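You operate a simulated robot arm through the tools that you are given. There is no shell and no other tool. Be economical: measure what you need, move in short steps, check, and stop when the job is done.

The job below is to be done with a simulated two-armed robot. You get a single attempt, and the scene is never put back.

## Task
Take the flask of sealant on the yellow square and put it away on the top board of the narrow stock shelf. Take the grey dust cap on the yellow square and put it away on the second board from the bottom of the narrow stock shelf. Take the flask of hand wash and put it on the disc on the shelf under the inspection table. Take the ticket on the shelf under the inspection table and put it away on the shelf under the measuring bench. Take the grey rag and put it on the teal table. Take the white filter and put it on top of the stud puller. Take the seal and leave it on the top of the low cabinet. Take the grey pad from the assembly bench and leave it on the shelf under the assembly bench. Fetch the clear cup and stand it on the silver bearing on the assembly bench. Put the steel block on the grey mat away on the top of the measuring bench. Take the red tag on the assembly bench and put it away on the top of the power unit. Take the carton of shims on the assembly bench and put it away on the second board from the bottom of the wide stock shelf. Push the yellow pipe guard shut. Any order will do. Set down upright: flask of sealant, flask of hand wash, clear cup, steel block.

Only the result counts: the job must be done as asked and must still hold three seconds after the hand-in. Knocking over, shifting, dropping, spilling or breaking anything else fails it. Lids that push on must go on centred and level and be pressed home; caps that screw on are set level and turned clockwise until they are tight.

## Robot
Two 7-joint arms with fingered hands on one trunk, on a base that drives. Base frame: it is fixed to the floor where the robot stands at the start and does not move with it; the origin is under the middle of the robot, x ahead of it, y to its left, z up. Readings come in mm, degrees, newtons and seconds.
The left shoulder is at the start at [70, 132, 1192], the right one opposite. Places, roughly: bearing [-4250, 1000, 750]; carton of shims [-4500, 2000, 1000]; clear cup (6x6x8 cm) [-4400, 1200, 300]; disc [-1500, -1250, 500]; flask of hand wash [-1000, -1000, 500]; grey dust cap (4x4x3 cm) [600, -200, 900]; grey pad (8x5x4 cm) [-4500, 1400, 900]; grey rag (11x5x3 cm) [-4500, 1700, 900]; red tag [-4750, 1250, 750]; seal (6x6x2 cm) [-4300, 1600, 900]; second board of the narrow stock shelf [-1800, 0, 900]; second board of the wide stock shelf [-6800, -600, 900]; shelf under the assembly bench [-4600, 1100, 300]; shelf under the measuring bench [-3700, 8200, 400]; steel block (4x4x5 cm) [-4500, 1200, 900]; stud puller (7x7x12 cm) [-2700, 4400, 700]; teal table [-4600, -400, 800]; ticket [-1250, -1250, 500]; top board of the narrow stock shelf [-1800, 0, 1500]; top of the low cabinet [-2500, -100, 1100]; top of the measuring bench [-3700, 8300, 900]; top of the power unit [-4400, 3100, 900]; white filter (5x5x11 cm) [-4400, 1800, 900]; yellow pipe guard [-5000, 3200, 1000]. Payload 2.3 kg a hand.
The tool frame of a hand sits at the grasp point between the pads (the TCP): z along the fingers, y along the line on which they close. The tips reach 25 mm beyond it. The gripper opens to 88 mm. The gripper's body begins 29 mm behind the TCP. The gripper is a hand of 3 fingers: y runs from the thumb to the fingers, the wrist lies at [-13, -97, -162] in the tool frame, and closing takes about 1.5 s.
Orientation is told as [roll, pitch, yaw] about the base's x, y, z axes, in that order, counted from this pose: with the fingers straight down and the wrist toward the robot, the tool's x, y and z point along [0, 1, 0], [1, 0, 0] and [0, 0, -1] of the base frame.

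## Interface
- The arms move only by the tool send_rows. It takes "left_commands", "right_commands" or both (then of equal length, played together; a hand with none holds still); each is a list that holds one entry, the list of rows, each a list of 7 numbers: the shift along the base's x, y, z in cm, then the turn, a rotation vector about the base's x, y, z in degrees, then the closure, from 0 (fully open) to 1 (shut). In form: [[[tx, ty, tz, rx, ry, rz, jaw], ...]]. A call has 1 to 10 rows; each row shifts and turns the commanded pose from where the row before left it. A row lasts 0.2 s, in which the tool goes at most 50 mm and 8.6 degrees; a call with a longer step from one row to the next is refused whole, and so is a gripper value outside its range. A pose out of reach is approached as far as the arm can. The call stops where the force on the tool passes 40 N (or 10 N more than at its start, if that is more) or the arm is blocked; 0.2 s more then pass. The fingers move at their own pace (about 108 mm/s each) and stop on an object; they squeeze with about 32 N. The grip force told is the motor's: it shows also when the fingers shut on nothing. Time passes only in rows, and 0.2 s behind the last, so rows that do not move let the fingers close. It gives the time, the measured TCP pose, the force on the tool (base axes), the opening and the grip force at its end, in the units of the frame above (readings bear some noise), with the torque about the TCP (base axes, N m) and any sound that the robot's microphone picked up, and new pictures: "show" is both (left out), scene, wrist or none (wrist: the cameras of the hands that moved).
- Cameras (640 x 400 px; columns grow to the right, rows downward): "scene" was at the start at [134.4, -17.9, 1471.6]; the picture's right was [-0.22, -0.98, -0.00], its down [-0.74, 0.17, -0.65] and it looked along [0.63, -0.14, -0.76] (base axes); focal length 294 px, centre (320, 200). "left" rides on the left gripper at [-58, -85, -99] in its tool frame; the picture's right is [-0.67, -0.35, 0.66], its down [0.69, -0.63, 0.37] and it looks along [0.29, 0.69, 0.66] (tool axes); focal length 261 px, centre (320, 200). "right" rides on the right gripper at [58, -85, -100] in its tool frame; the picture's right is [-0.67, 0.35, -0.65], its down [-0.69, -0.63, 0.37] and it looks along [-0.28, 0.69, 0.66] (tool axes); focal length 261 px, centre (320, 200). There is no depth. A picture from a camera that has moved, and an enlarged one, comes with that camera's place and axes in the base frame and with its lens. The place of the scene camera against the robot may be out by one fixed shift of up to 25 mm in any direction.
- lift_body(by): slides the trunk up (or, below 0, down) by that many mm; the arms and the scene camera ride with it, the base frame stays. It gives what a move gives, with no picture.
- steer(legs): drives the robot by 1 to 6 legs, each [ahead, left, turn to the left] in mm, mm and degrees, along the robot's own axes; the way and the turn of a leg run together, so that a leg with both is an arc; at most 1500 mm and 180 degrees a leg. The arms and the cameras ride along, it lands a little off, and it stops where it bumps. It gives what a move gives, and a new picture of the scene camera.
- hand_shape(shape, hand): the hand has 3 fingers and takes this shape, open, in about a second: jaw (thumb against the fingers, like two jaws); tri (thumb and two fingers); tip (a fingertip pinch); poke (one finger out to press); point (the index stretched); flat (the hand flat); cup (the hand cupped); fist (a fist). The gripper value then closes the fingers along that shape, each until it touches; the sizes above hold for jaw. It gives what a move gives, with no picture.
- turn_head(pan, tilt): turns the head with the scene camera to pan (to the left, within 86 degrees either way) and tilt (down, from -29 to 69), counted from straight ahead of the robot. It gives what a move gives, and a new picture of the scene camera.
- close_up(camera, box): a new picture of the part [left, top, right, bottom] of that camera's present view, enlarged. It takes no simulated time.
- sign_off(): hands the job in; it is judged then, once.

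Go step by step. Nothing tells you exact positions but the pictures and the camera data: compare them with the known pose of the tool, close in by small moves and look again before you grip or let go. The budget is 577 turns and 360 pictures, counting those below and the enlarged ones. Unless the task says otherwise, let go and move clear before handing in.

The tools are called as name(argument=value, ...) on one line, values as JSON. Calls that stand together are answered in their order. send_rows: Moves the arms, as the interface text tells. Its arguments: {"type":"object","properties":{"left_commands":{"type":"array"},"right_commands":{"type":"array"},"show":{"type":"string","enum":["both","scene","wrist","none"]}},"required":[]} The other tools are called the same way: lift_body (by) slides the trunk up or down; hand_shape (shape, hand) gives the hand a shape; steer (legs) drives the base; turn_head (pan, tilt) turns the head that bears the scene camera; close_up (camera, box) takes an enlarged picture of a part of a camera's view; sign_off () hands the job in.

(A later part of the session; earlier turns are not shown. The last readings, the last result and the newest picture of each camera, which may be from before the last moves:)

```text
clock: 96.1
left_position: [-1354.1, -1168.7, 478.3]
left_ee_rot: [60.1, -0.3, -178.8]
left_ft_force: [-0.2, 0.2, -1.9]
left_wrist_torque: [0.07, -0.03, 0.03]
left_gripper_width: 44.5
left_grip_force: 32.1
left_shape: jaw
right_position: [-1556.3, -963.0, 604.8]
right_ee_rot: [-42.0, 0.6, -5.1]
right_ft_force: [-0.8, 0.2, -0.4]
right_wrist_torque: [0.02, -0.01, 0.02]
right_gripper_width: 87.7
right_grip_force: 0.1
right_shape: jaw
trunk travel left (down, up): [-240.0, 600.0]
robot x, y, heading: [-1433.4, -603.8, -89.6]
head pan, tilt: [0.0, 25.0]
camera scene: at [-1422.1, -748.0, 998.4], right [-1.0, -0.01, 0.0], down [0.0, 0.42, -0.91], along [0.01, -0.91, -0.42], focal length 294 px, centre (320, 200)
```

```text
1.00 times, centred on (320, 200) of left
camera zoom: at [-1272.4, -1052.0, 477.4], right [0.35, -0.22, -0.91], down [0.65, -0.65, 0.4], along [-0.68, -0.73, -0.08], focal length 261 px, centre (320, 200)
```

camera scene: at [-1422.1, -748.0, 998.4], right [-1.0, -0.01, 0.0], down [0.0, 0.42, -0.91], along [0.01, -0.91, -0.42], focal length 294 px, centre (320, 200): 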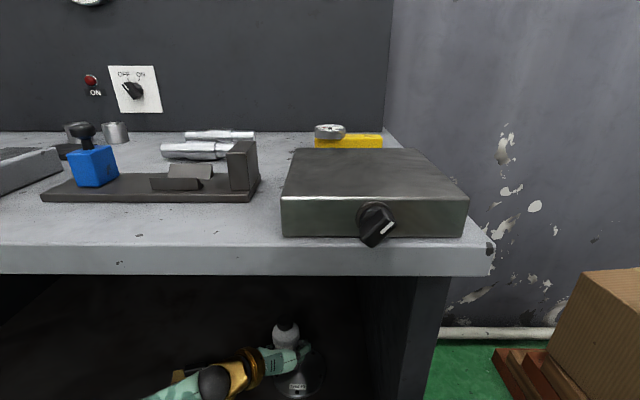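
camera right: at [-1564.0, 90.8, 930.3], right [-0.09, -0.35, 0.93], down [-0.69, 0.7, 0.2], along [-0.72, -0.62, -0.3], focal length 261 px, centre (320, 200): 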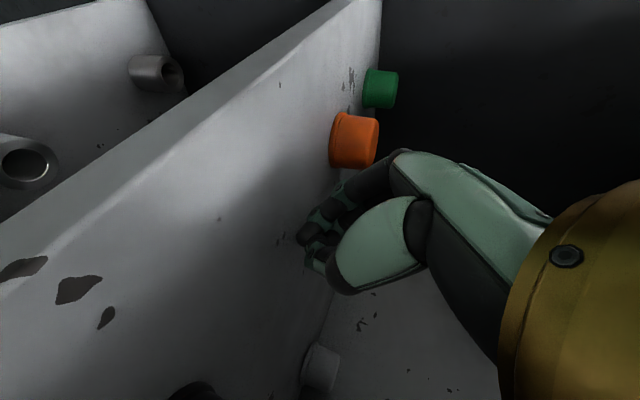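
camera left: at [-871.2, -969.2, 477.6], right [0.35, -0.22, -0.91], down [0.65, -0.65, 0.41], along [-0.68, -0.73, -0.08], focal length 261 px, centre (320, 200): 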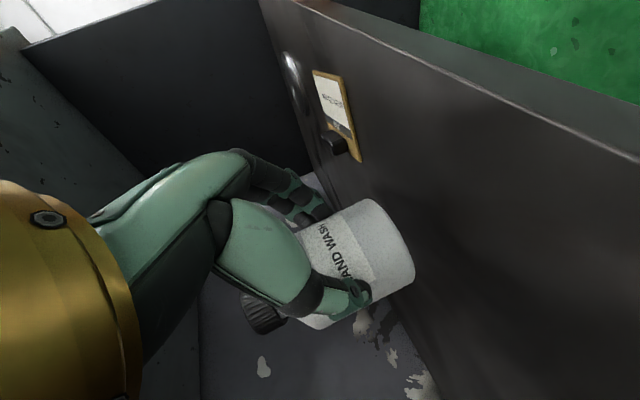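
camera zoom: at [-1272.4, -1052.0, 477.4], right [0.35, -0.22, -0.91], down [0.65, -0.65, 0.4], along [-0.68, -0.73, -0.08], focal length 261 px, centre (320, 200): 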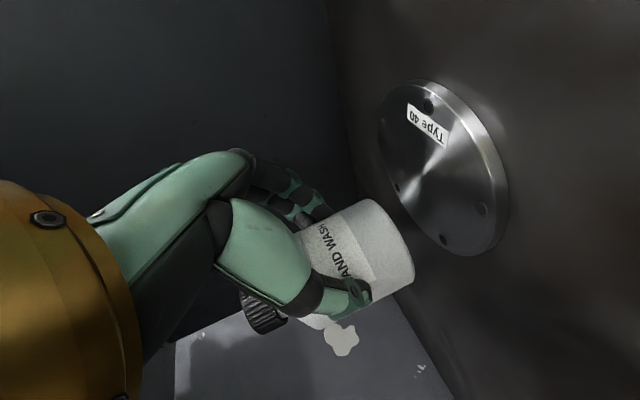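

The disc centre is at about [-1357,-1158]. I'll correct by 10 mm and lower carefully.

send_rows(left_commands=[[[-0.2, 0.9, -1, 0, 0, 0, 1], [0, 0, -1, 0, 0, 0, 1], [0, 0, -0.6, 0, 0, 0, 1], [0, 0, -0.3, 0, 0, 0, 1], [0, 0, 0, 0, 0, 0, 1]]], show="wrist")

```text
clock: 97.3
left_position: [-1357.8, -1160.0, 447.4]
left_ee_rot: [59.9, -0.4, -178.7]
left_ft_force: [0.5, 0.8, -1.6]
left_wrist_torque: [0.08, -0.01, -0.03]
left_gripper_width: 44.3
left_grip_force: 32.3
left_shape: jaw
right_position: [-1555.6, -962.5, 603.9]
right_ee_rot: [-42.1, 0.6, -5.1]
right_ft_force: [-0.8, 0.3, -0.2]
right_wrist_torque: [0.0, -0.01, 0.02]
right_gripper_width: 87.5
right_grip_force: 0.1
right_shape: jaw
trunk travel left (down, up): [-240.0, 600.0]
robot x, y, heading: [-1428.6, -604.0, -89.5]
head pan, tilt: [0.0, 25.0]
camera left: at [-1274.8, -1043.3, 447.5], right [0.35, -0.22, -0.91], down [0.65, -0.65, 0.4], along [-0.68, -0.73, -0.08], focal length 261 px, centre (320, 200)
```

left: 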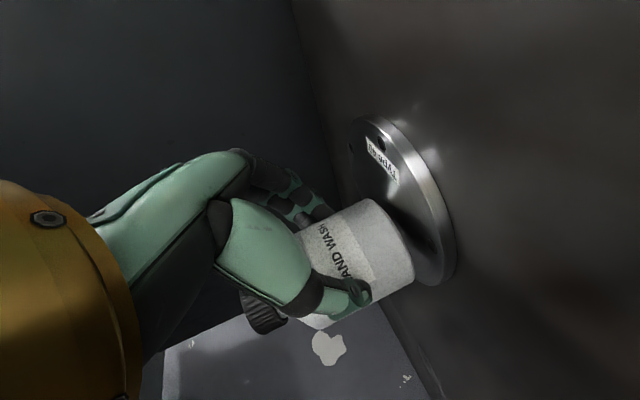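

send_rows(left_commands=[[[0, 0, -0.3, 0, 0, 0, 1], [0, 0, -0.2, 0, 0, 0, 1], [0, 0, 0, 0, 0, 0, 1]]], show="wrist")

```text
clock: 98.1
left_position: [-1356.6, -1160.7, 443.3]
left_ee_rot: [59.9, -0.4, -178.6]
left_ft_force: [-0.1, 0.1, -2.6]
left_wrist_torque: [0.09, -0.03, -0.03]
left_gripper_width: 44.5
left_grip_force: 31.4
left_shape: jaw
right_position: [-1556.4, -962.5, 604.9]
right_ee_rot: [-42.1, 0.7, -5.1]
right_ft_force: [-0.3, -1.4, 0.0]
right_wrist_torque: [-0.02, -0.01, 0.05]
right_gripper_width: 87.6
right_grip_force: 0.2
right_shape: jaw
trunk travel left (down, up): [-240.0, 600.0]
robot x, y, heading: [-1433.5, -604.4, -89.5]
head pan, tilt: [0.0, 25.0]
camera left: at [-1275.1, -1043.6, 443.0], right [0.35, -0.22, -0.91], down [0.65, -0.65, 0.41], along [-0.68, -0.73, -0.08], focal length 261 px, centre (320, 200)
```

left: 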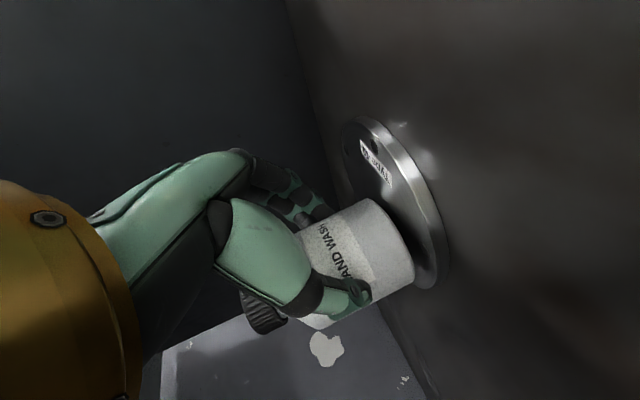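

The flask sits about 18 mm deep of the disc centre. I'll shift it back, then lower to touch.

send_rows(left_commands=[[[-0.3, 0.8, 0, 0, 0, 0, 1], [-0.3, 0.7, 0, 0, 0, 0, 1], [0, 0, -0.2, 0, 0, 0, 1], [0, 0, -0.2, 0, 0, 0, 1], [0, 0, 0, 0, 0, 0, 1]]], show="wrist")

```text
clock: 99.3
left_position: [-1362.7, -1145.5, 439.2]
left_ee_rot: [59.9, -0.4, -178.7]
left_ft_force: [-0.2, -0.7, -1.1]
left_wrist_torque: [0.06, 0.0, -0.04]
left_gripper_width: 44.3
left_grip_force: 31.5
left_shape: jaw
right_position: [-1555.9, -962.0, 604.1]
right_ee_rot: [-42.1, 0.6, -5.1]
right_ft_force: [-0.8, 0.6, 0.5]
right_wrist_torque: [0.01, 0.02, -0.01]
right_gripper_width: 87.4
right_grip_force: 0.1
right_shape: jaw
trunk travel left (down, up): [-240.0, 600.0]
robot x, y, heading: [-1435.5, -603.4, -89.6]
head pan, tilt: [0.0, 25.0]
camera left: at [-1279.9, -1027.8, 438.9], right [0.35, -0.22, -0.91], down [0.65, -0.65, 0.4], along [-0.68, -0.73, -0.08], focal length 261 px, centre (320, 200)
```

left: 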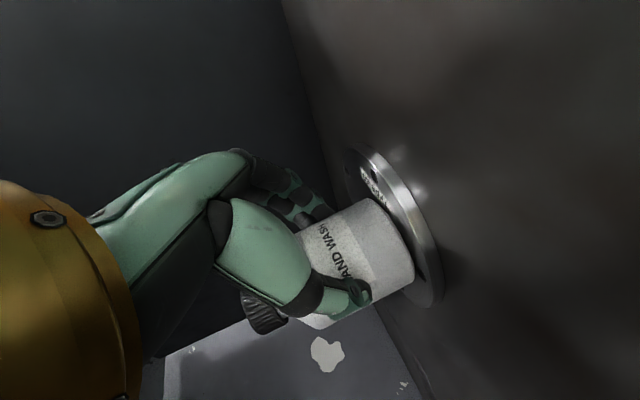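

send_rows(left_commands=[[[0, 0, -0.2, 0, 0, 0, 1], [0, 0, 0, 0, 0, 0, 1]]], show="scene")

```text
clock: 99.9
left_position: [-1362.9, -1144.8, 437.7]
left_ee_rot: [59.9, -0.4, -178.7]
left_ft_force: [0.2, 0.4, -1.3]
left_wrist_torque: [0.04, 0.0, -0.04]
left_gripper_width: 44.1
left_grip_force: 32.3
left_shape: jaw
right_position: [-1555.3, -962.9, 604.5]
right_ee_rot: [-42.1, 0.6, -5.0]
right_ft_force: [0.0, 0.0, 0.4]
right_wrist_torque: [-0.04, -0.03, -0.01]
right_gripper_width: 87.9
right_grip_force: 0.1
right_shape: jaw
trunk travel left (down, up): [-240.0, 600.0]
robot x, y, heading: [-1433.8, -602.6, -89.7]
head pan, tilt: [0.0, 25.0]
camera scene: at [-1421.9, -747.7, 998.5], right [-1.0, -0.01, 0.0], down [0.0, 0.42, -0.91], along [0.01, -0.91, -0.42], focal length 294 px, centre (320, 200)
```

scene: 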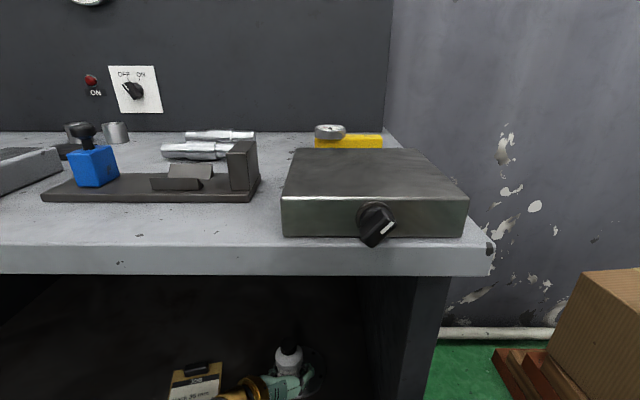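

send_rows(left_commands=[[[0, 0, -0.3, 0, 0, 0, 1], [0, 0, 0, 0, 0, 0, 1]]], show="none")

close_up(camera="scene", box=[160, 300, 320, 400])

```text
clock: 100.5
left_position: [-1361.8, -1144.5, 435.3]
left_ee_rot: [60.0, -0.4, -178.7]
left_ft_force: [0.3, -0.6, 3.7]
left_wrist_torque: [-0.12, 0.04, 0.02]
left_gripper_width: 44.3
left_grip_force: 32.5
left_shape: jaw
right_position: [-1556.6, -962.2, 605.1]
right_ee_rot: [-42.3, 0.6, -5.1]
right_ft_force: [1.3, -0.6, 0.6]
right_wrist_torque: [0.0, -0.01, 0.01]
right_gripper_width: 87.6
right_grip_force: 0.1
right_shape: jaw
trunk travel left (down, up): [-240.0, 600.0]
robot x, y, heading: [-1433.7, -603.6, -89.5]
head pan, tilt: [0.0, 25.0]
```

```text
4.00 times, centred on (240, 350) of scene
camera zoom: at [-1422.1, -746.4, 998.7], right [-1.0, -0.01, 0.0], down [0.0, 0.42, -0.91], along [0.01, -0.91, -0.42], focal length 1177 px, centre (640, -400)
```

zoom: 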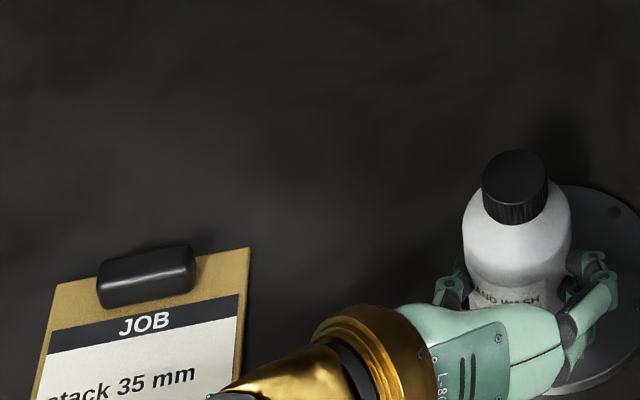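

The flask rests on the disc, near its centre. I'll release and back out.

send_rows(left_commands=[[[0, 0, 0, 0, 0, 0, 0.3], [0, 0, 0, 0, 0, 0, 0.1], [0, 0, 0, 0, 0, 0, 0.1], [0, 1.7, 1.0, 0, 0, 0, 0.1], [0, 2.6, 1.5, 0, 0, 0, 0.1], [0, 3, 1.7, 0, 0, 0, 0.1], [0, 3, 1.7, 0, 0, 0, 0.1]]], show="both")

```text
clock: 102.1
left_position: [-1363.2, -1042.3, 496.2]
left_ee_rot: [60.0, -0.4, -178.8]
left_ft_force: [0.5, -0.4, 0.1]
left_wrist_torque: [0.02, -0.02, -0.03]
left_gripper_width: 79.2
left_grip_force: 0.1
left_shape: jaw
right_position: [-1556.8, -962.3, 604.6]
right_ee_rot: [-42.0, 0.6, -5.1]
right_ft_force: [0.2, -0.6, 0.4]
right_wrist_torque: [0.02, -0.01, 0.0]
right_gripper_width: 87.5
right_grip_force: 0.1
right_shape: jaw
trunk travel left (down, up): [-240.0, 600.0]
robot x, y, heading: [-1432.9, -605.3, -89.6]
head pan, tilt: [0.0, 25.0]
camera scene: at [-1422.0, -747.2, 998.5], right [-1.0, -0.01, 0.0], down [0.0, 0.42, -0.91], along [0.01, -0.91, -0.42], focal length 294 px, centre (320, 200)
camera left: at [-1279.9, -925.1, 495.5], right [0.35, -0.22, -0.91], down [0.65, -0.65, 0.41], along [-0.68, -0.73, -0.08], focal length 261 px, centre (320, 200)
```

scene: 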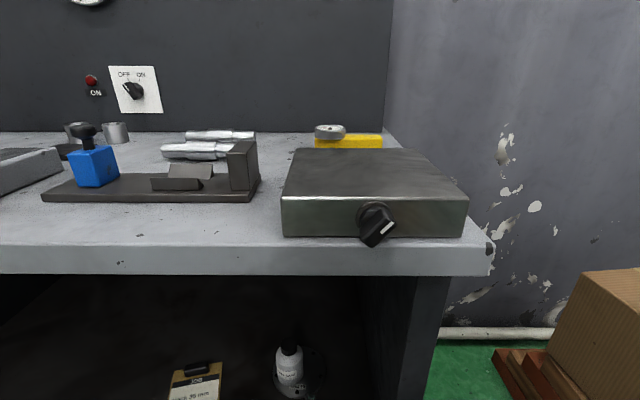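
left: 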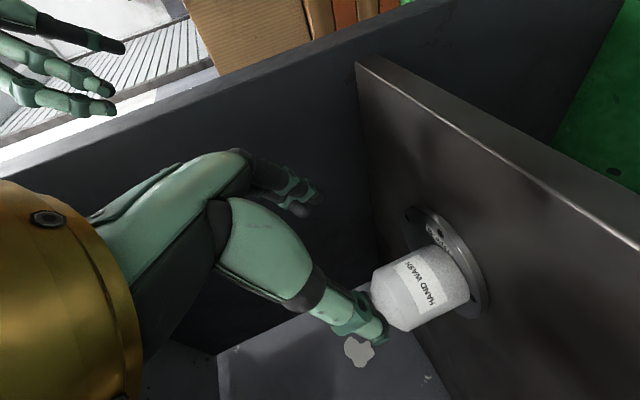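

close_up(camera="scene", box=[240, 320, 360, 400])

```text
5.00 times, centred on (300, 360) of scene
camera zoom: at [-1422.0, -747.2, 998.5], right [-1.0, -0.01, 0.0], down [0.0, 0.42, -0.91], along [0.01, -0.91, -0.42], focal length 1471 px, centre (420, -600)
```

zoom: 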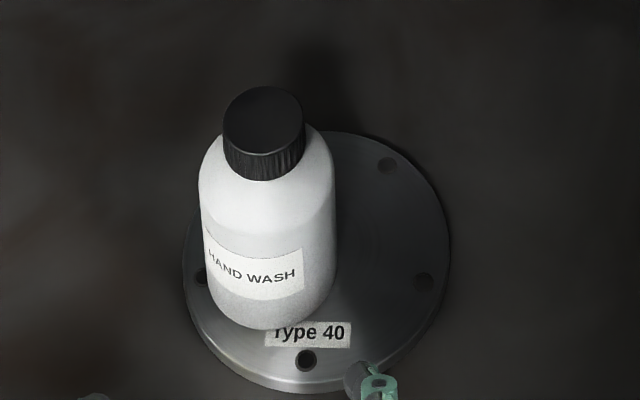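

The hand wash flask stands on the disc. Next is the ticket: I'll back up, shift left, and turn the right hand to point straight down.

steer(legs=[[-110, 0, 0], [0, 400, 0]])

send_rows(right_commands=[[[0, 0, 0, 2.8, -3.09, -7.31, 0], [0, 0, 0, 2.8, -3.09, -7.31, 0], [0, 0, 0, 2.8, -3.09, -7.31, 0], [0, 0, 0, 2.8, -3.09, -7.31, 0], [0, 0, 0, 2.8, -3.09, -7.31, 0], [0, 0, 0, 2.8, -3.09, -7.31, 0], [0, 0, 0, 2.8, -3.09, -7.31, 0], [0, 0, 0, 2.8, -3.09, -7.31, 0], [0, 0, 0, 2.8, -3.09, -7.31, 0], [0, 0, 0, 2.8, -3.09, -7.31, 0]]], left_commands=[[[0, 0, 0, 0, 0, 0, 0], [0, 0, 0, 0, 0, 0, 0], [1, 1, 1, 0, 0, 0, 0], [1, 1, 1, 0, 0, 0, 0], [1, 1, 1, 0, 0, 0, 0], [1, 1, 1, 0, 0, 0, 0], [1, 1, 1, 0, 0, 0, 0], [1, 1, 1, 0, 0, 0, 0], [1, 1, 1, 0, 0, 0, 0], [1, 1, 1, 0, 0, 0, 0]]], show="both")

```text
clock: 105.4
left_position: [-958.3, -925.4, 495.2]
left_ee_rot: [60.0, -0.3, -178.0]
left_ft_force: [-0.2, 0.7, 0.2]
left_wrist_torque: [0.0, 0.01, 0.04]
left_gripper_width: 79.3
left_grip_force: 0.0
left_shape: jaw
right_position: [-1154.9, -848.2, 605.6]
right_ee_rot: [-42.1, 0.6, -4.4]
right_ft_force: [0.0, -0.9, 0.9]
right_wrist_torque: [0.02, -0.03, -0.02]
right_gripper_width: 87.6
right_grip_force: 0.0
right_shape: jaw
trunk travel left (down, up): [-240.0, 600.0]
robot x, y, heading: [-1034.5, -489.1, -88.9]
head pan, tilt: [0.0, 25.0]
camera scene: at [-1023.3, -630.9, 998.5], right [-1.0, -0.02, 0.0], down [-0.01, 0.42, -0.91], along [0.02, -0.91, -0.42], focal length 294 px, centre (320, 200)
```

scene: 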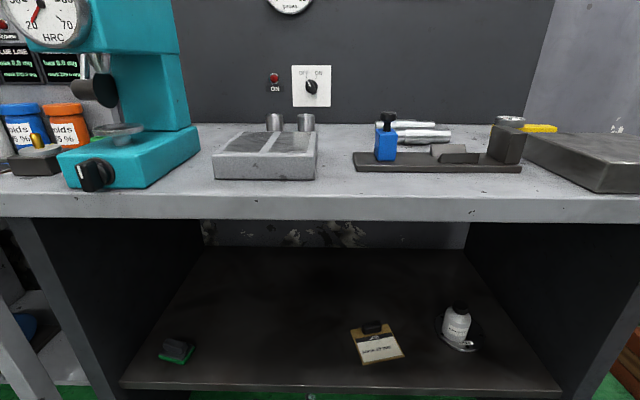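

```text
clock: 107.6
left_position: [-874.7, -858.1, 574.8]
left_ee_rot: [59.9, -0.5, -178.1]
left_ft_force: [-0.7, 0.0, -0.4]
left_wrist_torque: [0.01, 0.01, 0.03]
left_gripper_width: 87.4
left_grip_force: 0.1
left_shape: jaw
left hand out of reach, approached as far as the arm can: row 9, 10
right_position: [-1155.2, -849.2, 605.3]
right_ee_rot: [-3.3, -2.9, -81.6]
right_ft_force: [-0.5, -0.3, -1.1]
right_wrist_torque: [0.0, 0.01, -0.01]
right_gripper_width: 87.8
right_grip_force: 0.1
right_shape: jaw
right hand out of reach, approached as far as the arm can: row 4
trunk travel left (down, up): [-240.0, 600.0]
robot x, y, heading: [-1038.5, -486.7, -88.7]
head pan, tilt: [0.0, 25.0]
camera scene: at [-1023.3, -630.7, 998.5], right [-1.0, -0.02, 0.0], down [-0.01, 0.42, -0.91], along [0.02, -0.91, -0.42], focal length 294 px, centre (320, 200)
camera right: at [-1104.2, -752.1, 695.9], right [-0.58, -0.4, 0.71], down [-0.79, 0.5, -0.36], along [-0.21, -0.77, -0.61], focal length 261 px, centre (320, 200)
camera left: at [-793.4, -740.5, 574.6], right [0.35, -0.22, -0.91], down [0.65, -0.64, 0.4], along [-0.67, -0.74, -0.08], focal length 261 px, centre (320, 200)
```

scene: 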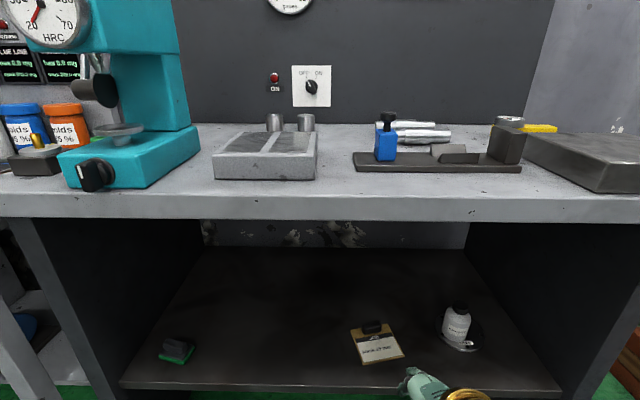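
right: 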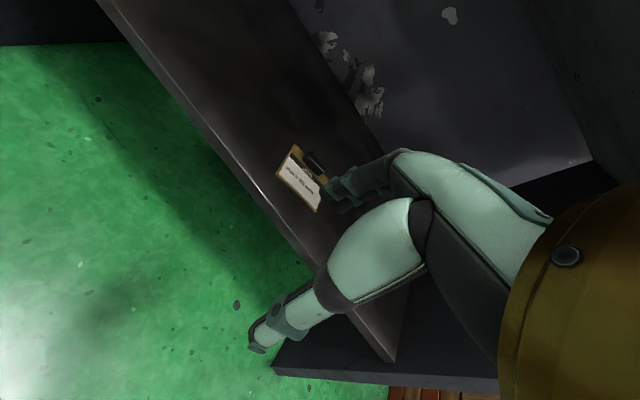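
left: 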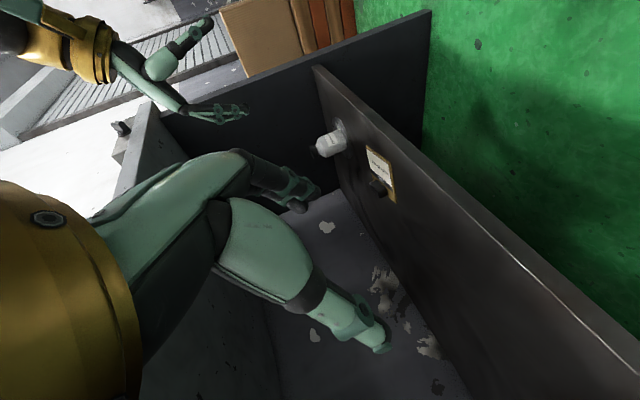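

close_up(camera="scene", box=[320, 300, 440, 375])

close_up(camera="right", box=[250, 130, 370, 220])

```text
5.33 times, centred on (380, 338) of scene
camera zoom: at [-1023.3, -630.7, 998.5], right [-1.0, -0.02, 0.0], down [-0.01, 0.42, -0.91], along [0.02, -0.91, -0.42], focal length 1569 px, centre (0, -533)
```

zoom: 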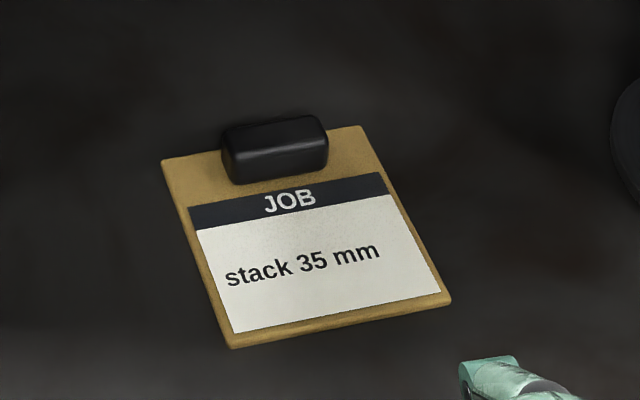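

```text
4.44 times, centred on (310, 175) of right
camera zoom: at [-1104.2, -752.1, 695.9], right [-0.58, -0.4, 0.71], down [-0.79, 0.5, -0.36], along [-0.21, -0.77, -0.61], focal length 1158 px, centre (364, 311)
```

zoom: 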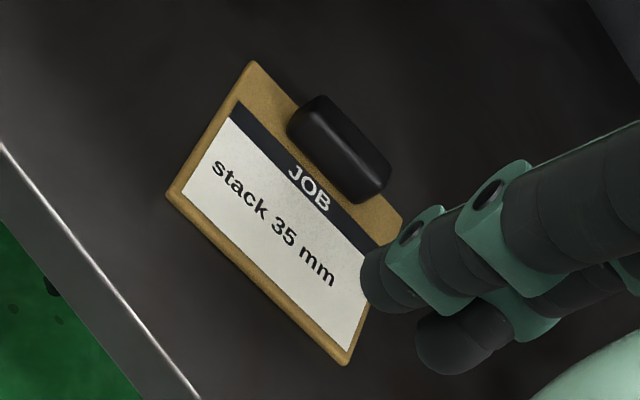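

The clip is about 48×22×20 mm at [-1142,-1175], and the ticket is turned about 12°. I'll level the right hand, align its yaw, lower it and drive in.

send_rows(right_commands=[[[0, 0, -3, 3.35, -2.84, 3.6, 0], [0, 0, -4, 0, 0, 0, 0], [0, 0, -4, 0, 0, 0, 0], [0, 0, -2, 0, 0, 0, 0]]], show="none")

steer(legs=[[150, 0, 0]])

send_rows(right_commands=[[[0.3, -4, 0, 0, 0, 0, 0], [0.3, -4, 0, 0, 0, 0, 0], [0.3, -4, 0, 0, 0, 0, 0], [0, -2, 0, 0, 0, 0, 0]]], show="both")

```text
clock: 108.6
left_position: [-875.9, -859.1, 575.4]
left_ee_rot: [59.8, -0.5, -178.1]
left_ft_force: [-0.4, -0.7, -0.4]
left_wrist_torque: [-0.02, -0.04, 0.03]
left_gripper_width: 87.7
left_grip_force: 0.0
left_shape: jaw
right_position: [-1155.1, -849.3, 473.3]
right_ee_rot: [-0.1, -0.2, -77.9]
right_ft_force: [-0.2, 0.2, 0.1]
right_wrist_torque: [0.01, -0.01, -0.04]
right_gripper_width: 87.6
right_grip_force: 0.0
right_shape: jaw
trunk travel left (down, up): [-240.0, 600.0]
robot x, y, heading: [-1035.4, -490.0, -89.0]
head pan, tilt: [0.0, 25.0]
```

```text
clock: 110.0
left_position: [-871.8, -1005.0, 573.2]
left_ee_rot: [59.9, -0.6, -178.2]
left_ft_force: [0.8, 0.4, 0.1]
left_wrist_torque: [-0.01, 0.04, 0.0]
left_gripper_width: 87.3
left_grip_force: 0.0
left_shape: jaw
right_position: [-1152.8, -994.6, 473.3]
right_ee_rot: [0.0, -0.2, -77.9]
right_ft_force: [-0.2, -0.6, -0.1]
right_wrist_torque: [0.0, 0.01, 0.04]
right_gripper_width: 87.7
right_grip_force: 0.2
right_shape: jaw
trunk travel left (down, up): [-240.0, 600.0]
robot x, y, heading: [-1033.8, -632.9, -88.9]
head pan, tilt: [0.0, 25.0]
camera scene: at [-1020.7, -777.7, 998.5], right [-1.0, -0.02, 0.0], down [-0.01, 0.42, -0.91], along [0.02, -0.91, -0.42], focal length 294 px, centre (320, 200)
```

scene: 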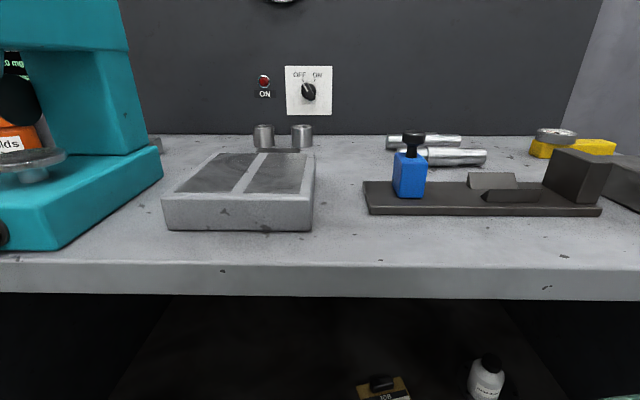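

```text
clock: 111.0
left_position: [-873.3, -1006.1, 575.7]
left_ee_rot: [59.8, -0.5, -178.2]
left_ft_force: [0.0, -1.1, 0.5]
left_wrist_torque: [0.01, -0.01, -0.04]
left_gripper_width: 87.7
left_grip_force: 0.1
left_shape: jaw
right_position: [-1143.3, -1137.9, 476.1]
right_ee_rot: [-0.1, -0.1, -78.0]
right_ft_force: [-0.5, 0.2, 0.7]
right_wrist_torque: [0.01, 0.03, 0.01]
right_gripper_width: 87.8
right_grip_force: 0.1
right_shape: jaw
trunk travel left (down, up): [-240.0, 600.0]
robot x, y, heading: [-1030.9, -637.8, -88.8]
head pan, tilt: [0.0, 25.0]
camera scene: at [-1020.6, -777.6, 998.5], right [-1.0, -0.02, 0.0], down [-0.01, 0.42, -0.91], along [0.02, -0.91, -0.42], focal length 294 px, centre (320, 200)
camera right: at [-1103.8, -1042.0, 573.5], right [-0.58, -0.48, 0.66], down [-0.8, 0.47, -0.37], along [-0.14, -0.74, -0.66], focal length 261 px, centre (320, 200)
```

scene: 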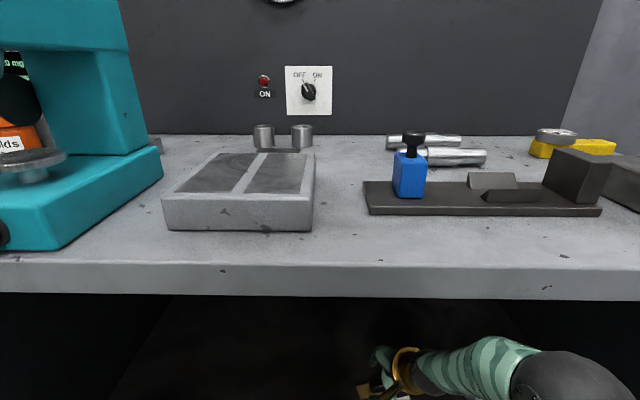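
right: 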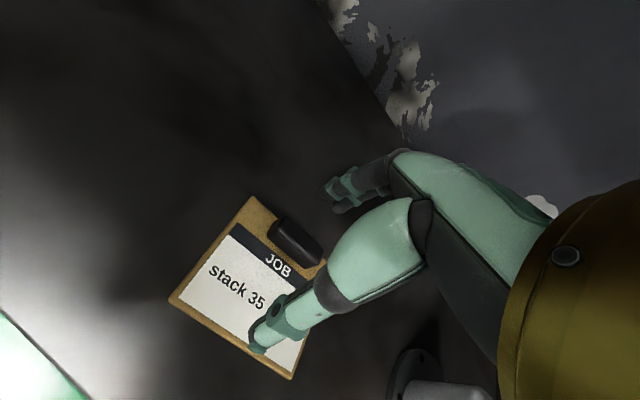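

I'll move over the clip and descend.

send_rows(right_commands=[[[-0.4, -2, 0, 0, 0, 0, 0], [-0.3, -2, 0, 0, 0, 0, 0], [0, 0, -2, 0, 0, 0, 0], [0, 0, -1.5, 0, 0, 0, 0], [0, 0, -1, 0, 0, 0, 0], [0, 0, 0, 0, 0, 0, 0]]], show="wrist")

```text
clock: 112.3
left_position: [-872.3, -1005.6, 575.0]
left_ee_rot: [59.8, -0.4, -178.2]
left_ft_force: [0.2, 0.4, -0.1]
left_wrist_torque: [-0.01, 0.02, -0.01]
left_gripper_width: 87.6
left_grip_force: 0.0
left_shape: jaw
right_position: [-1149.7, -1174.6, 428.6]
right_ee_rot: [-0.1, -0.1, -78.0]
right_ft_force: [1.0, 0.6, 0.3]
right_wrist_torque: [0.0, 0.02, 0.01]
right_gripper_width: 87.9
right_grip_force: 0.2
right_shape: jaw
trunk travel left (down, up): [-240.0, 600.0]
robot x, y, heading: [-1031.4, -636.8, -89.0]
head pan, tilt: [0.0, 25.0]
camera right: at [-1110.3, -1079.9, 527.1], right [-0.58, -0.48, 0.66], down [-0.8, 0.47, -0.37], along [-0.14, -0.74, -0.66], focal length 261 px, centre (320, 200)
```

right: 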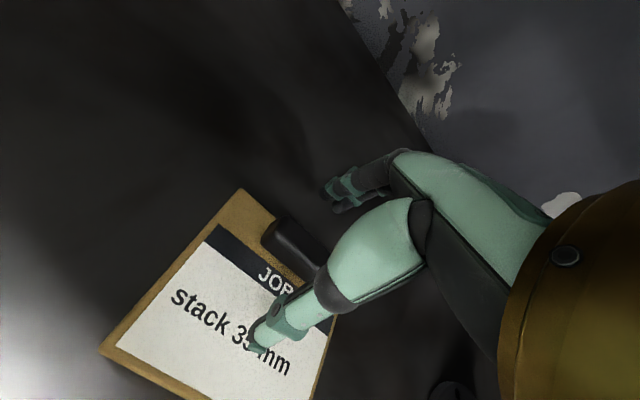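

Well centred. I'll lower a little more and close.

send_rows(right_commands=[[[0, 0, -0.5, 0, 0, 0, 0], [0, 0, -0.4, 0, 0, 0, 0], [0, 0, 0, 0, 0, 0, 0.5], [0, 0, 0, 0, 0, 0, 1], [0, 0, 0, 0, 0, 0, 1], [0, 0, 0, 0, 0, 0, 1], [0, 0, 0, 0, 0, 0, 1]]], show="wrist")

```text
clock: 114.0
left_position: [-872.2, -1005.9, 574.9]
left_ee_rot: [59.8, -0.5, -178.1]
left_ft_force: [-0.6, 0.9, 0.1]
left_wrist_torque: [-0.03, 0.01, 0.01]
left_gripper_width: 88.0
left_grip_force: 0.0
left_shape: jaw
right_position: [-1151.1, -1174.9, 418.2]
right_ee_rot: [-0.1, -0.2, -78.1]
right_ft_force: [0.0, -0.2, -0.3]
right_wrist_torque: [-0.03, 0.01, 0.01]
right_gripper_width: 14.5
right_grip_force: 32.4
right_shape: jaw
trunk travel left (down, up): [-240.0, 600.0]
robot x, y, heading: [-1032.8, -633.3, -88.9]
head pan, tilt: [0.0, 25.0]
camera right: at [-1110.8, -1079.8, 517.6], right [-0.58, -0.48, 0.66], down [-0.8, 0.47, -0.37], along [-0.14, -0.74, -0.66], focal length 261 px, centre (320, 200)
```

right: 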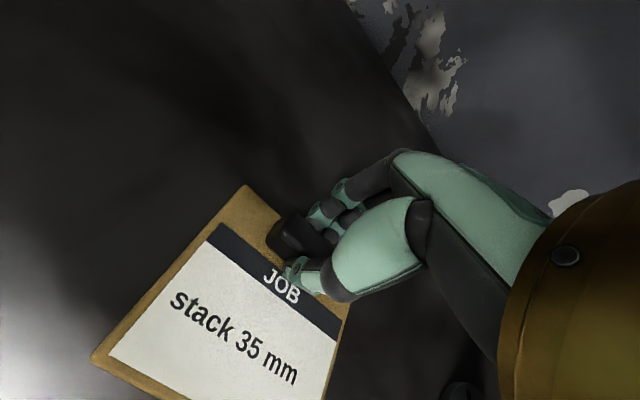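

The clip is gripped. I'll lift gently and check.

send_rows(right_commands=[[[0, 0, 0.5, 0, 0, 0, 1], [0, 0, 1.5, 0, 0, 0, 1], [0, 0, 2, 0, 0, 0, 1], [0, 0, 2, 0, 0, 0, 1]]], show="wrist")

```text
clock: 115.0
left_position: [-873.6, -1005.1, 575.9]
left_ee_rot: [59.8, -0.5, -178.2]
left_ft_force: [0.4, -0.5, 0.3]
left_wrist_torque: [-0.02, -0.01, -0.01]
left_gripper_width: 87.6
left_grip_force: 0.0
left_shape: jaw
right_position: [-1149.7, -1175.6, 479.5]
right_ee_rot: [-0.1, -0.2, -77.9]
right_ft_force: [-0.8, 0.1, -1.0]
right_wrist_torque: [0.01, -0.03, -0.04]
right_gripper_width: 14.5
right_grip_force: 32.2
right_shape: jaw
trunk travel left (down, up): [-240.0, 600.0]
robot x, y, heading: [-1031.3, -631.0, -88.9]
head pan, tilt: [0.0, 25.0]
camera right: at [-1110.6, -1079.5, 578.3], right [-0.58, -0.48, 0.66], down [-0.8, 0.47, -0.37], along [-0.14, -0.74, -0.66], focal length 261 px, centre (320, 200)
```

right: 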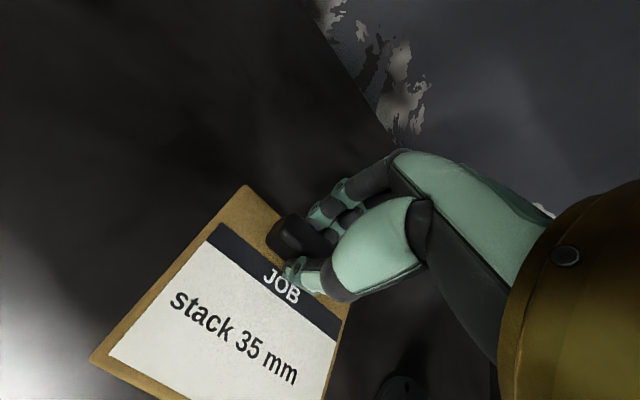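

The ticket is held. I'll back out, raise the trunk, and head for the lane beside the narrow shelf.

steer(legs=[[-300, 0, 0]])

lift_body(by=400)

turn_head(pan=0, tilt=20)

steer(legs=[[-300, 0, 0], [-600, 0, 0], [0, 0, -91]])

```text
clock: 117.0
left_position: [-877.8, -705.3, 575.6]
left_ee_rot: [59.8, -0.4, -178.1]
left_ft_force: [1.8, 0.7, 0.5]
left_wrist_torque: [0.02, -0.01, 0.02]
left_gripper_width: 87.6
left_grip_force: 0.0
left_shape: jaw
right_position: [-1155.4, -874.6, 479.1]
right_ee_rot: [-0.1, -0.1, -77.9]
right_ft_force: [0.1, 0.1, -0.6]
right_wrist_torque: [-0.02, -0.03, 0.01]
right_gripper_width: 14.7
right_grip_force: 31.8
right_shape: jaw
trunk travel left (down, up): [-240.0, 600.0]
robot x, y, heading: [-1039.8, -335.4, -88.4]
head pan, tilt: [0.0, 25.0]
camera scene: at [-1026.7, -476.9, 998.5], right [-1.0, -0.02, 0.0], down [-0.01, 0.42, -0.91], along [0.02, -0.91, -0.42], focal length 294 px, centre (320, 200)
```

scene: 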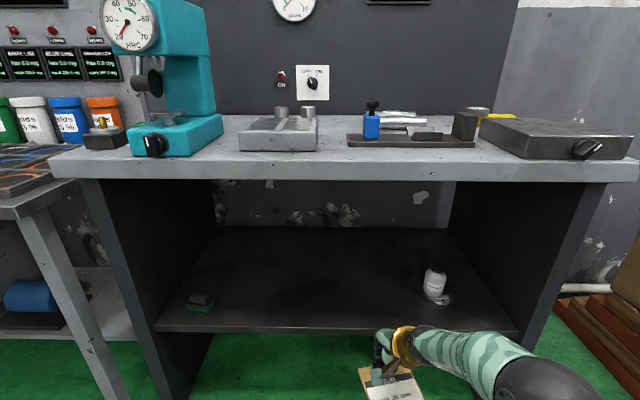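

```text
clock: 120.8
left_position: [-878.2, -705.5, 974.8]
left_ee_rot: [59.8, -0.4, -178.1]
left_ft_force: [0.0, 0.3, -0.7]
left_wrist_torque: [0.02, 0.03, 0.01]
left_gripper_width: 87.5
left_grip_force: 0.1
left_shape: jaw
right_position: [-1155.4, -875.4, 880.0]
right_ee_rot: [-0.1, -0.1, -77.8]
right_ft_force: [0.2, 0.1, 0.1]
right_wrist_torque: [-0.04, 0.0, 0.01]
right_gripper_width: 14.6
right_grip_force: 32.5
right_shape: jaw
trunk travel left (down, up): [-640.0, 200.0]
robot x, y, heading: [-1039.2, -330.7, -88.8]
head pan, tilt: [0.0, 25.0]
```

```text
clock: 121.5
left_position: [-877.5, -705.3, 975.8]
left_ee_rot: [59.8, -0.5, -178.1]
left_ft_force: [0.5, -0.8, -0.1]
left_wrist_torque: [-0.01, -0.02, 0.0]
left_gripper_width: 87.5
left_grip_force: 0.1
left_shape: jaw
right_position: [-1154.1, -874.0, 879.2]
right_ee_rot: [-0.1, -0.1, -77.9]
right_ft_force: [-0.1, 1.3, -0.2]
right_wrist_torque: [-0.02, -0.03, 0.0]
right_gripper_width: 14.3
right_grip_force: 32.4
right_shape: jaw
trunk travel left (down, up): [-640.0, 200.0]
robot x, y, heading: [-1037.1, -331.0, -88.9]
head pan, tilt: [0.0, 20.0]
camera scene: at [-1026.6, -478.3, 1406.5], right [-1.0, -0.02, 0.0], down [-0.01, 0.34, -0.94], along [0.02, -0.94, -0.34], focal length 294 px, centre (320, 200)
```

scene: 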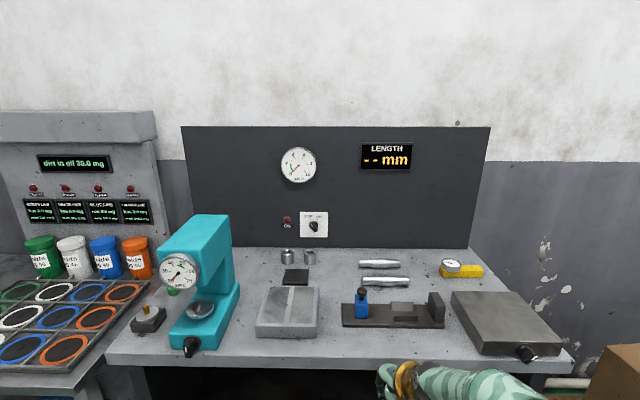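

```text
clock: 130.3
left_position: [-1432.1, 404.3, 975.5]
left_ee_rot: [59.7, -0.5, 90.9]
left_ft_force: [0.2, -0.8, -0.4]
left_wrist_torque: [-0.01, 0.03, 0.0]
left_gripper_width: 87.6
left_grip_force: 0.0
left_shape: jaw
right_position: [-1595.9, 685.4, 879.6]
right_ee_rot: [-0.1, 0.0, -169.0]
right_ft_force: [0.2, 0.0, -0.9]
right_wrist_torque: [0.0, 0.02, -0.01]
right_gripper_width: 14.3
right_grip_force: 32.3
right_shape: jaw
trunk travel left (down, up): [-640.0, 200.0]
robot x, y, heading: [-1056.2, 556.5, -179.8]
head pan, tilt: [0.0, 20.0]
camera scene: at [-1192.7, 555.7, 1406.6], right [0.0, 1.0, 0.0], down [0.34, 0.0, -0.94], along [-0.94, 0.0, -0.34], focal length 294 px, centre (320, 200)
```

scene: 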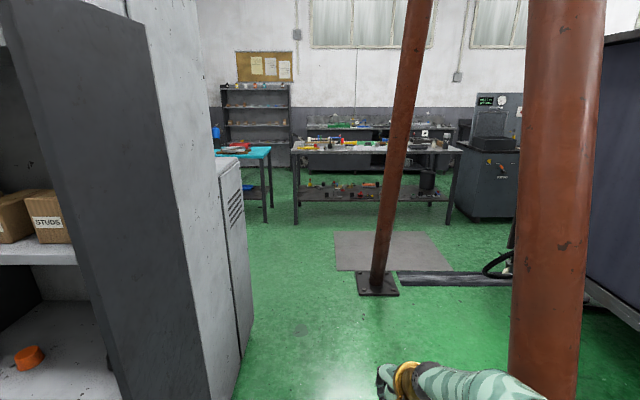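

A red post stands close on the right. I'll look at my own right elbow clearance before moving on.

turn_head(pan=-60, tilt=45)

turn_head(pan=60, tilt=45)

```text
clock: 131.7
left_position: [-1432.8, 405.4, 975.1]
left_ee_rot: [59.8, -0.4, 90.9]
left_ft_force: [0.5, 0.6, 0.4]
left_wrist_torque: [0.01, 0.0, 0.02]
left_gripper_width: 87.4
left_grip_force: 0.1
left_shape: jaw
right_position: [-1596.1, 684.8, 878.5]
right_ee_rot: [-0.2, -0.1, -169.0]
right_ft_force: [0.5, -0.4, -1.0]
right_wrist_torque: [-0.03, 0.02, -0.01]
right_gripper_width: 14.3
right_grip_force: 31.7
right_shape: jaw
trunk travel left (down, up): [-640.0, 200.0]
robot x, y, heading: [-1058.1, 555.9, -180.1]
head pan, tilt: [-60.0, 45.0]
camera scene: at [-1140.5, 626.3, 1368.0], right [0.86, 0.5, 0.0], down [0.36, -0.61, -0.71], along [-0.36, 0.61, -0.71], focal length 294 px, centre (320, 200)
```

scene: 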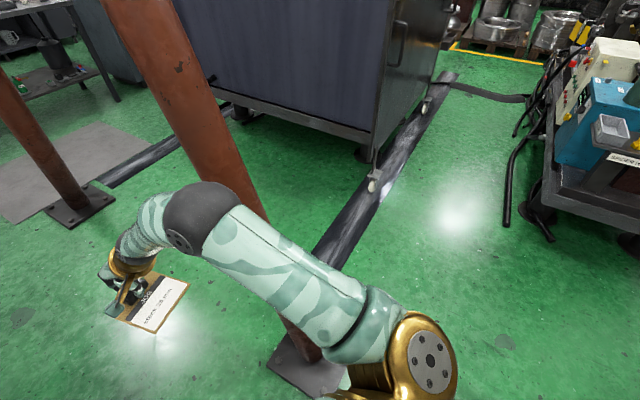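

```text
clock: 133.7
left_position: [-1430.5, 403.5, 975.2]
left_ee_rot: [59.8, -0.4, 90.8]
left_ft_force: [0.7, 0.2, 0.1]
left_wrist_torque: [0.02, 0.01, 0.02]
left_gripper_width: 87.8
left_grip_force: 0.0
left_shape: jaw
right_position: [-1595.9, 684.3, 880.0]
right_ee_rot: [-0.1, -0.1, -169.1]
right_ft_force: [0.4, -0.2, -1.0]
right_wrist_torque: [-0.03, 0.01, -0.04]
right_gripper_width: 14.4
right_grip_force: 32.2
right_shape: jaw
trunk travel left (down, up): [-640.0, 200.0]
robot x, y, heading: [-1057.8, 555.6, -179.7]
head pan, tilt: [60.0, 45.0]
camera scene: at [-1140.1, 485.5, 1367.9], right [-0.87, 0.5, 0.0], down [0.35, 0.61, -0.71], along [-0.35, -0.61, -0.71], focal length 294 px, centre (320, 200)
```

scene: 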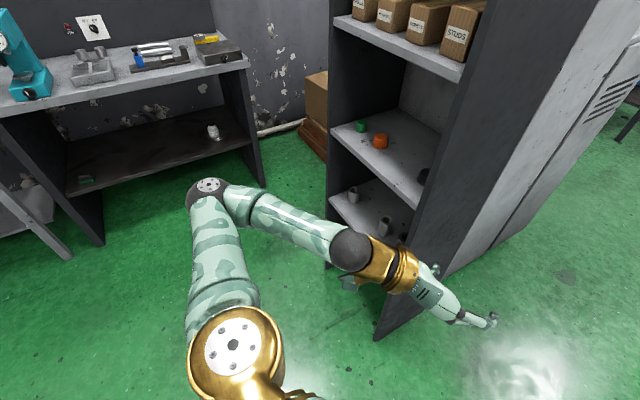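

The left elbow sticks out about 500 mm to the left, toward the shelf. I'll bring the left hand to the plain fingers-down pose to tuck that arm.

send_rows(left_commands=[[[0, 0.3, 0.5, 3.81, -3.74, 6.48, 0], [0, 0.3, 0.5, 3.81, -3.74, 6.48, 0], [0, 0.3, 0.5, 3.81, -3.74, 6.48, 0], [0, 0.3, 0.5, 3.81, -3.74, 6.48, 0], [0, 0.3, 0.5, 3.81, -3.74, 6.48, 0], [0, 0.3, 0.5, 3.81, -3.74, 6.48, 0], [0, 0.3, 0.5, 3.81, -3.74, 6.48, 0], [0, 0.3, 0.5, 3.81, -3.74, 6.48, 0], [0, 0.3, 0.5, 3.81, -3.74, 6.48, 0], [0, 0.3, 0.5, 3.81, -3.74, 6.48, 0]]], show="none")

send_rows(left_commands=[[[0, 0.5, 0, 3.81, -3.74, 6.48, 0], [0, 0.5, 0, 3.81, -3.74, 6.48, 0], [0, 0.5, 0, 1.2, -1.1, 2, 0]]], right_commands=[[[2, -1, 0, 0, 0, 0, 1], [3, -1.5, 0, 0, 0, 0, 1], [3, -1.5, 0, 0, 0, 0, 1]]], show="scene")

```text
clock: 135.8
left_position: [-1450.7, 430.3, 1024.8]
left_ee_rot: [9.9, -7.9, 164.4]
left_ft_force: [-0.2, -0.4, -0.2]
left_wrist_torque: [0.01, 0.01, -0.01]
left_gripper_width: 87.9
left_grip_force: 0.2
left_shape: jaw
left hand out of reach, approached as far as the arm can: row 1, 2, 3
right_position: [-1597.6, 685.1, 879.4]
right_ee_rot: [-0.2, -0.1, -169.0]
right_ft_force: [-0.1, -0.3, 0.2]
right_wrist_torque: [-0.03, 0.02, 0.0]
right_gripper_width: 14.3
right_grip_force: 32.5
right_shape: jaw
trunk travel left (down, up): [-640.0, 200.0]
robot x, y, heading: [-1060.8, 558.7, -180.0]
head pan, tilt: [60.0, 45.0]
```

```text
clock: 136.7
left_position: [-1448.9, 444.0, 1026.5]
left_ee_rot: [-0.1, -0.6, -179.9]
left_ft_force: [-0.3, 0.2, 0.0]
left_wrist_torque: [0.01, -0.04, -0.04]
left_gripper_width: 87.5
left_grip_force: 0.0
left_shape: jaw
right_position: [-1514.2, 644.6, 881.5]
right_ee_rot: [-0.2, -0.1, -169.1]
right_ft_force: [1.0, -0.5, -1.1]
right_wrist_torque: [0.01, 0.02, -0.04]
right_gripper_width: 14.4
right_grip_force: 31.8
right_shape: jaw
trunk travel left (down, up): [-640.0, 200.0]
robot x, y, heading: [-1054.6, 559.4, -179.9]
head pan, tilt: [60.0, 45.0]
camera scene: at [-1139.1, 484.8, 1367.9], right [-0.87, 0.5, 0.0], down [0.35, 0.61, -0.71], along [-0.35, -0.61, -0.71], focal length 294 px, centre (320, 200)
```

scene: 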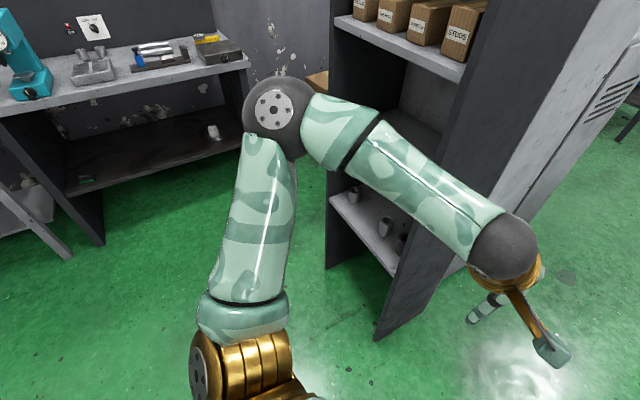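

The arms flare when folded, so I'll extend both forward to narrow the profile.

send_rows(left_commands=[[[-4, 0, 1, 0, 0, 0, 0], [-4, 0, 1, 0, 0, 0, 0], [-4, 0, 1, 0, 0, 0, 0], [-3, 0, 0, 0, 0, 0, 0]]], right_commands=[[[-3, 0, 0, 0, 0, 0, 1], [-3, 0, 1, 0, 0, 0, 1], [-2, 0, 2, 0, 0, 0, 1], [-1, 0, 2, 0, 0, 0, 1]]], show="scene")

turn_head(pan=-60, tilt=45)

```text
clock: 137.7
left_position: [-1604.8, 446.9, 1053.6]
left_ee_rot: [0.0, -0.5, 180.0]
left_ft_force: [0.1, 0.4, -0.8]
left_wrist_torque: [0.01, -0.03, 0.01]
left_gripper_width: 87.6
left_grip_force: 0.0
left_shape: jaw
right_position: [-1605.5, 645.3, 928.6]
right_ee_rot: [-0.1, 0.0, -169.0]
right_ft_force: [-0.5, -0.2, -0.5]
right_wrist_torque: [-0.01, 0.02, -0.01]
right_gripper_width: 14.5
right_grip_force: 31.5
right_shape: jaw
trunk travel left (down, up): [-640.0, 200.0]
robot x, y, heading: [-1059.0, 556.7, -180.0]
head pan, tilt: [60.0, 45.0]
camera scene: at [-1141.6, 485.9, 1367.8], right [-0.87, 0.5, 0.0], down [0.35, 0.61, -0.71], along [-0.35, -0.61, -0.71], focal length 294 px, centre (320, 200)
```

scene: 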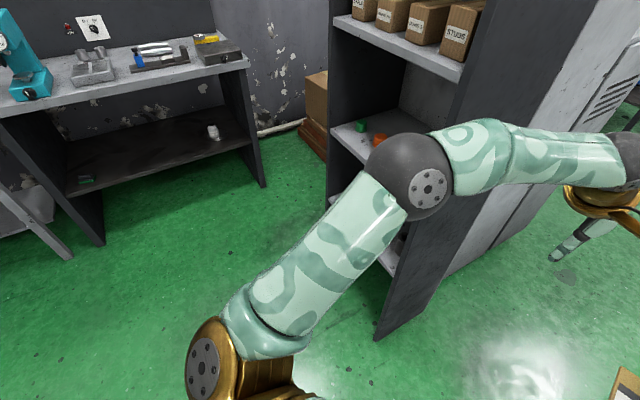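

```text
clock: 139.7
left_position: [-1602.6, 445.3, 1055.0]
left_ee_rot: [-0.1, -0.6, -180.0]
left_ft_force: [0.3, 0.0, 1.0]
left_wrist_torque: [0.02, -0.02, 0.0]
left_gripper_width: 87.5
left_grip_force: 0.0
left_shape: jaw
right_position: [-1603.8, 645.6, 929.4]
right_ee_rot: [-0.1, 0.0, -169.0]
right_ft_force: [-0.8, -0.3, -0.7]
right_wrist_torque: [0.02, 0.0, 0.06]
right_gripper_width: 14.5
right_grip_force: 32.0
right_shape: jaw
trunk travel left (down, up): [-640.0, 200.0]
robot x, y, heading: [-1059.4, 560.1, -179.9]
head pan, tilt: [-60.0, 45.0]
camera scene: at [-1140.6, 626.4, 1367.9], right [0.86, 0.5, 0.0], down [0.36, -0.61, -0.71], along [-0.35, 0.61, -0.71], focal length 294 px, centre (320, 200)
```

scene: 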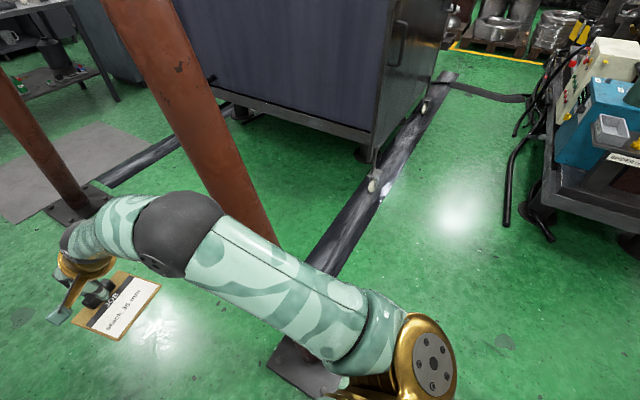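

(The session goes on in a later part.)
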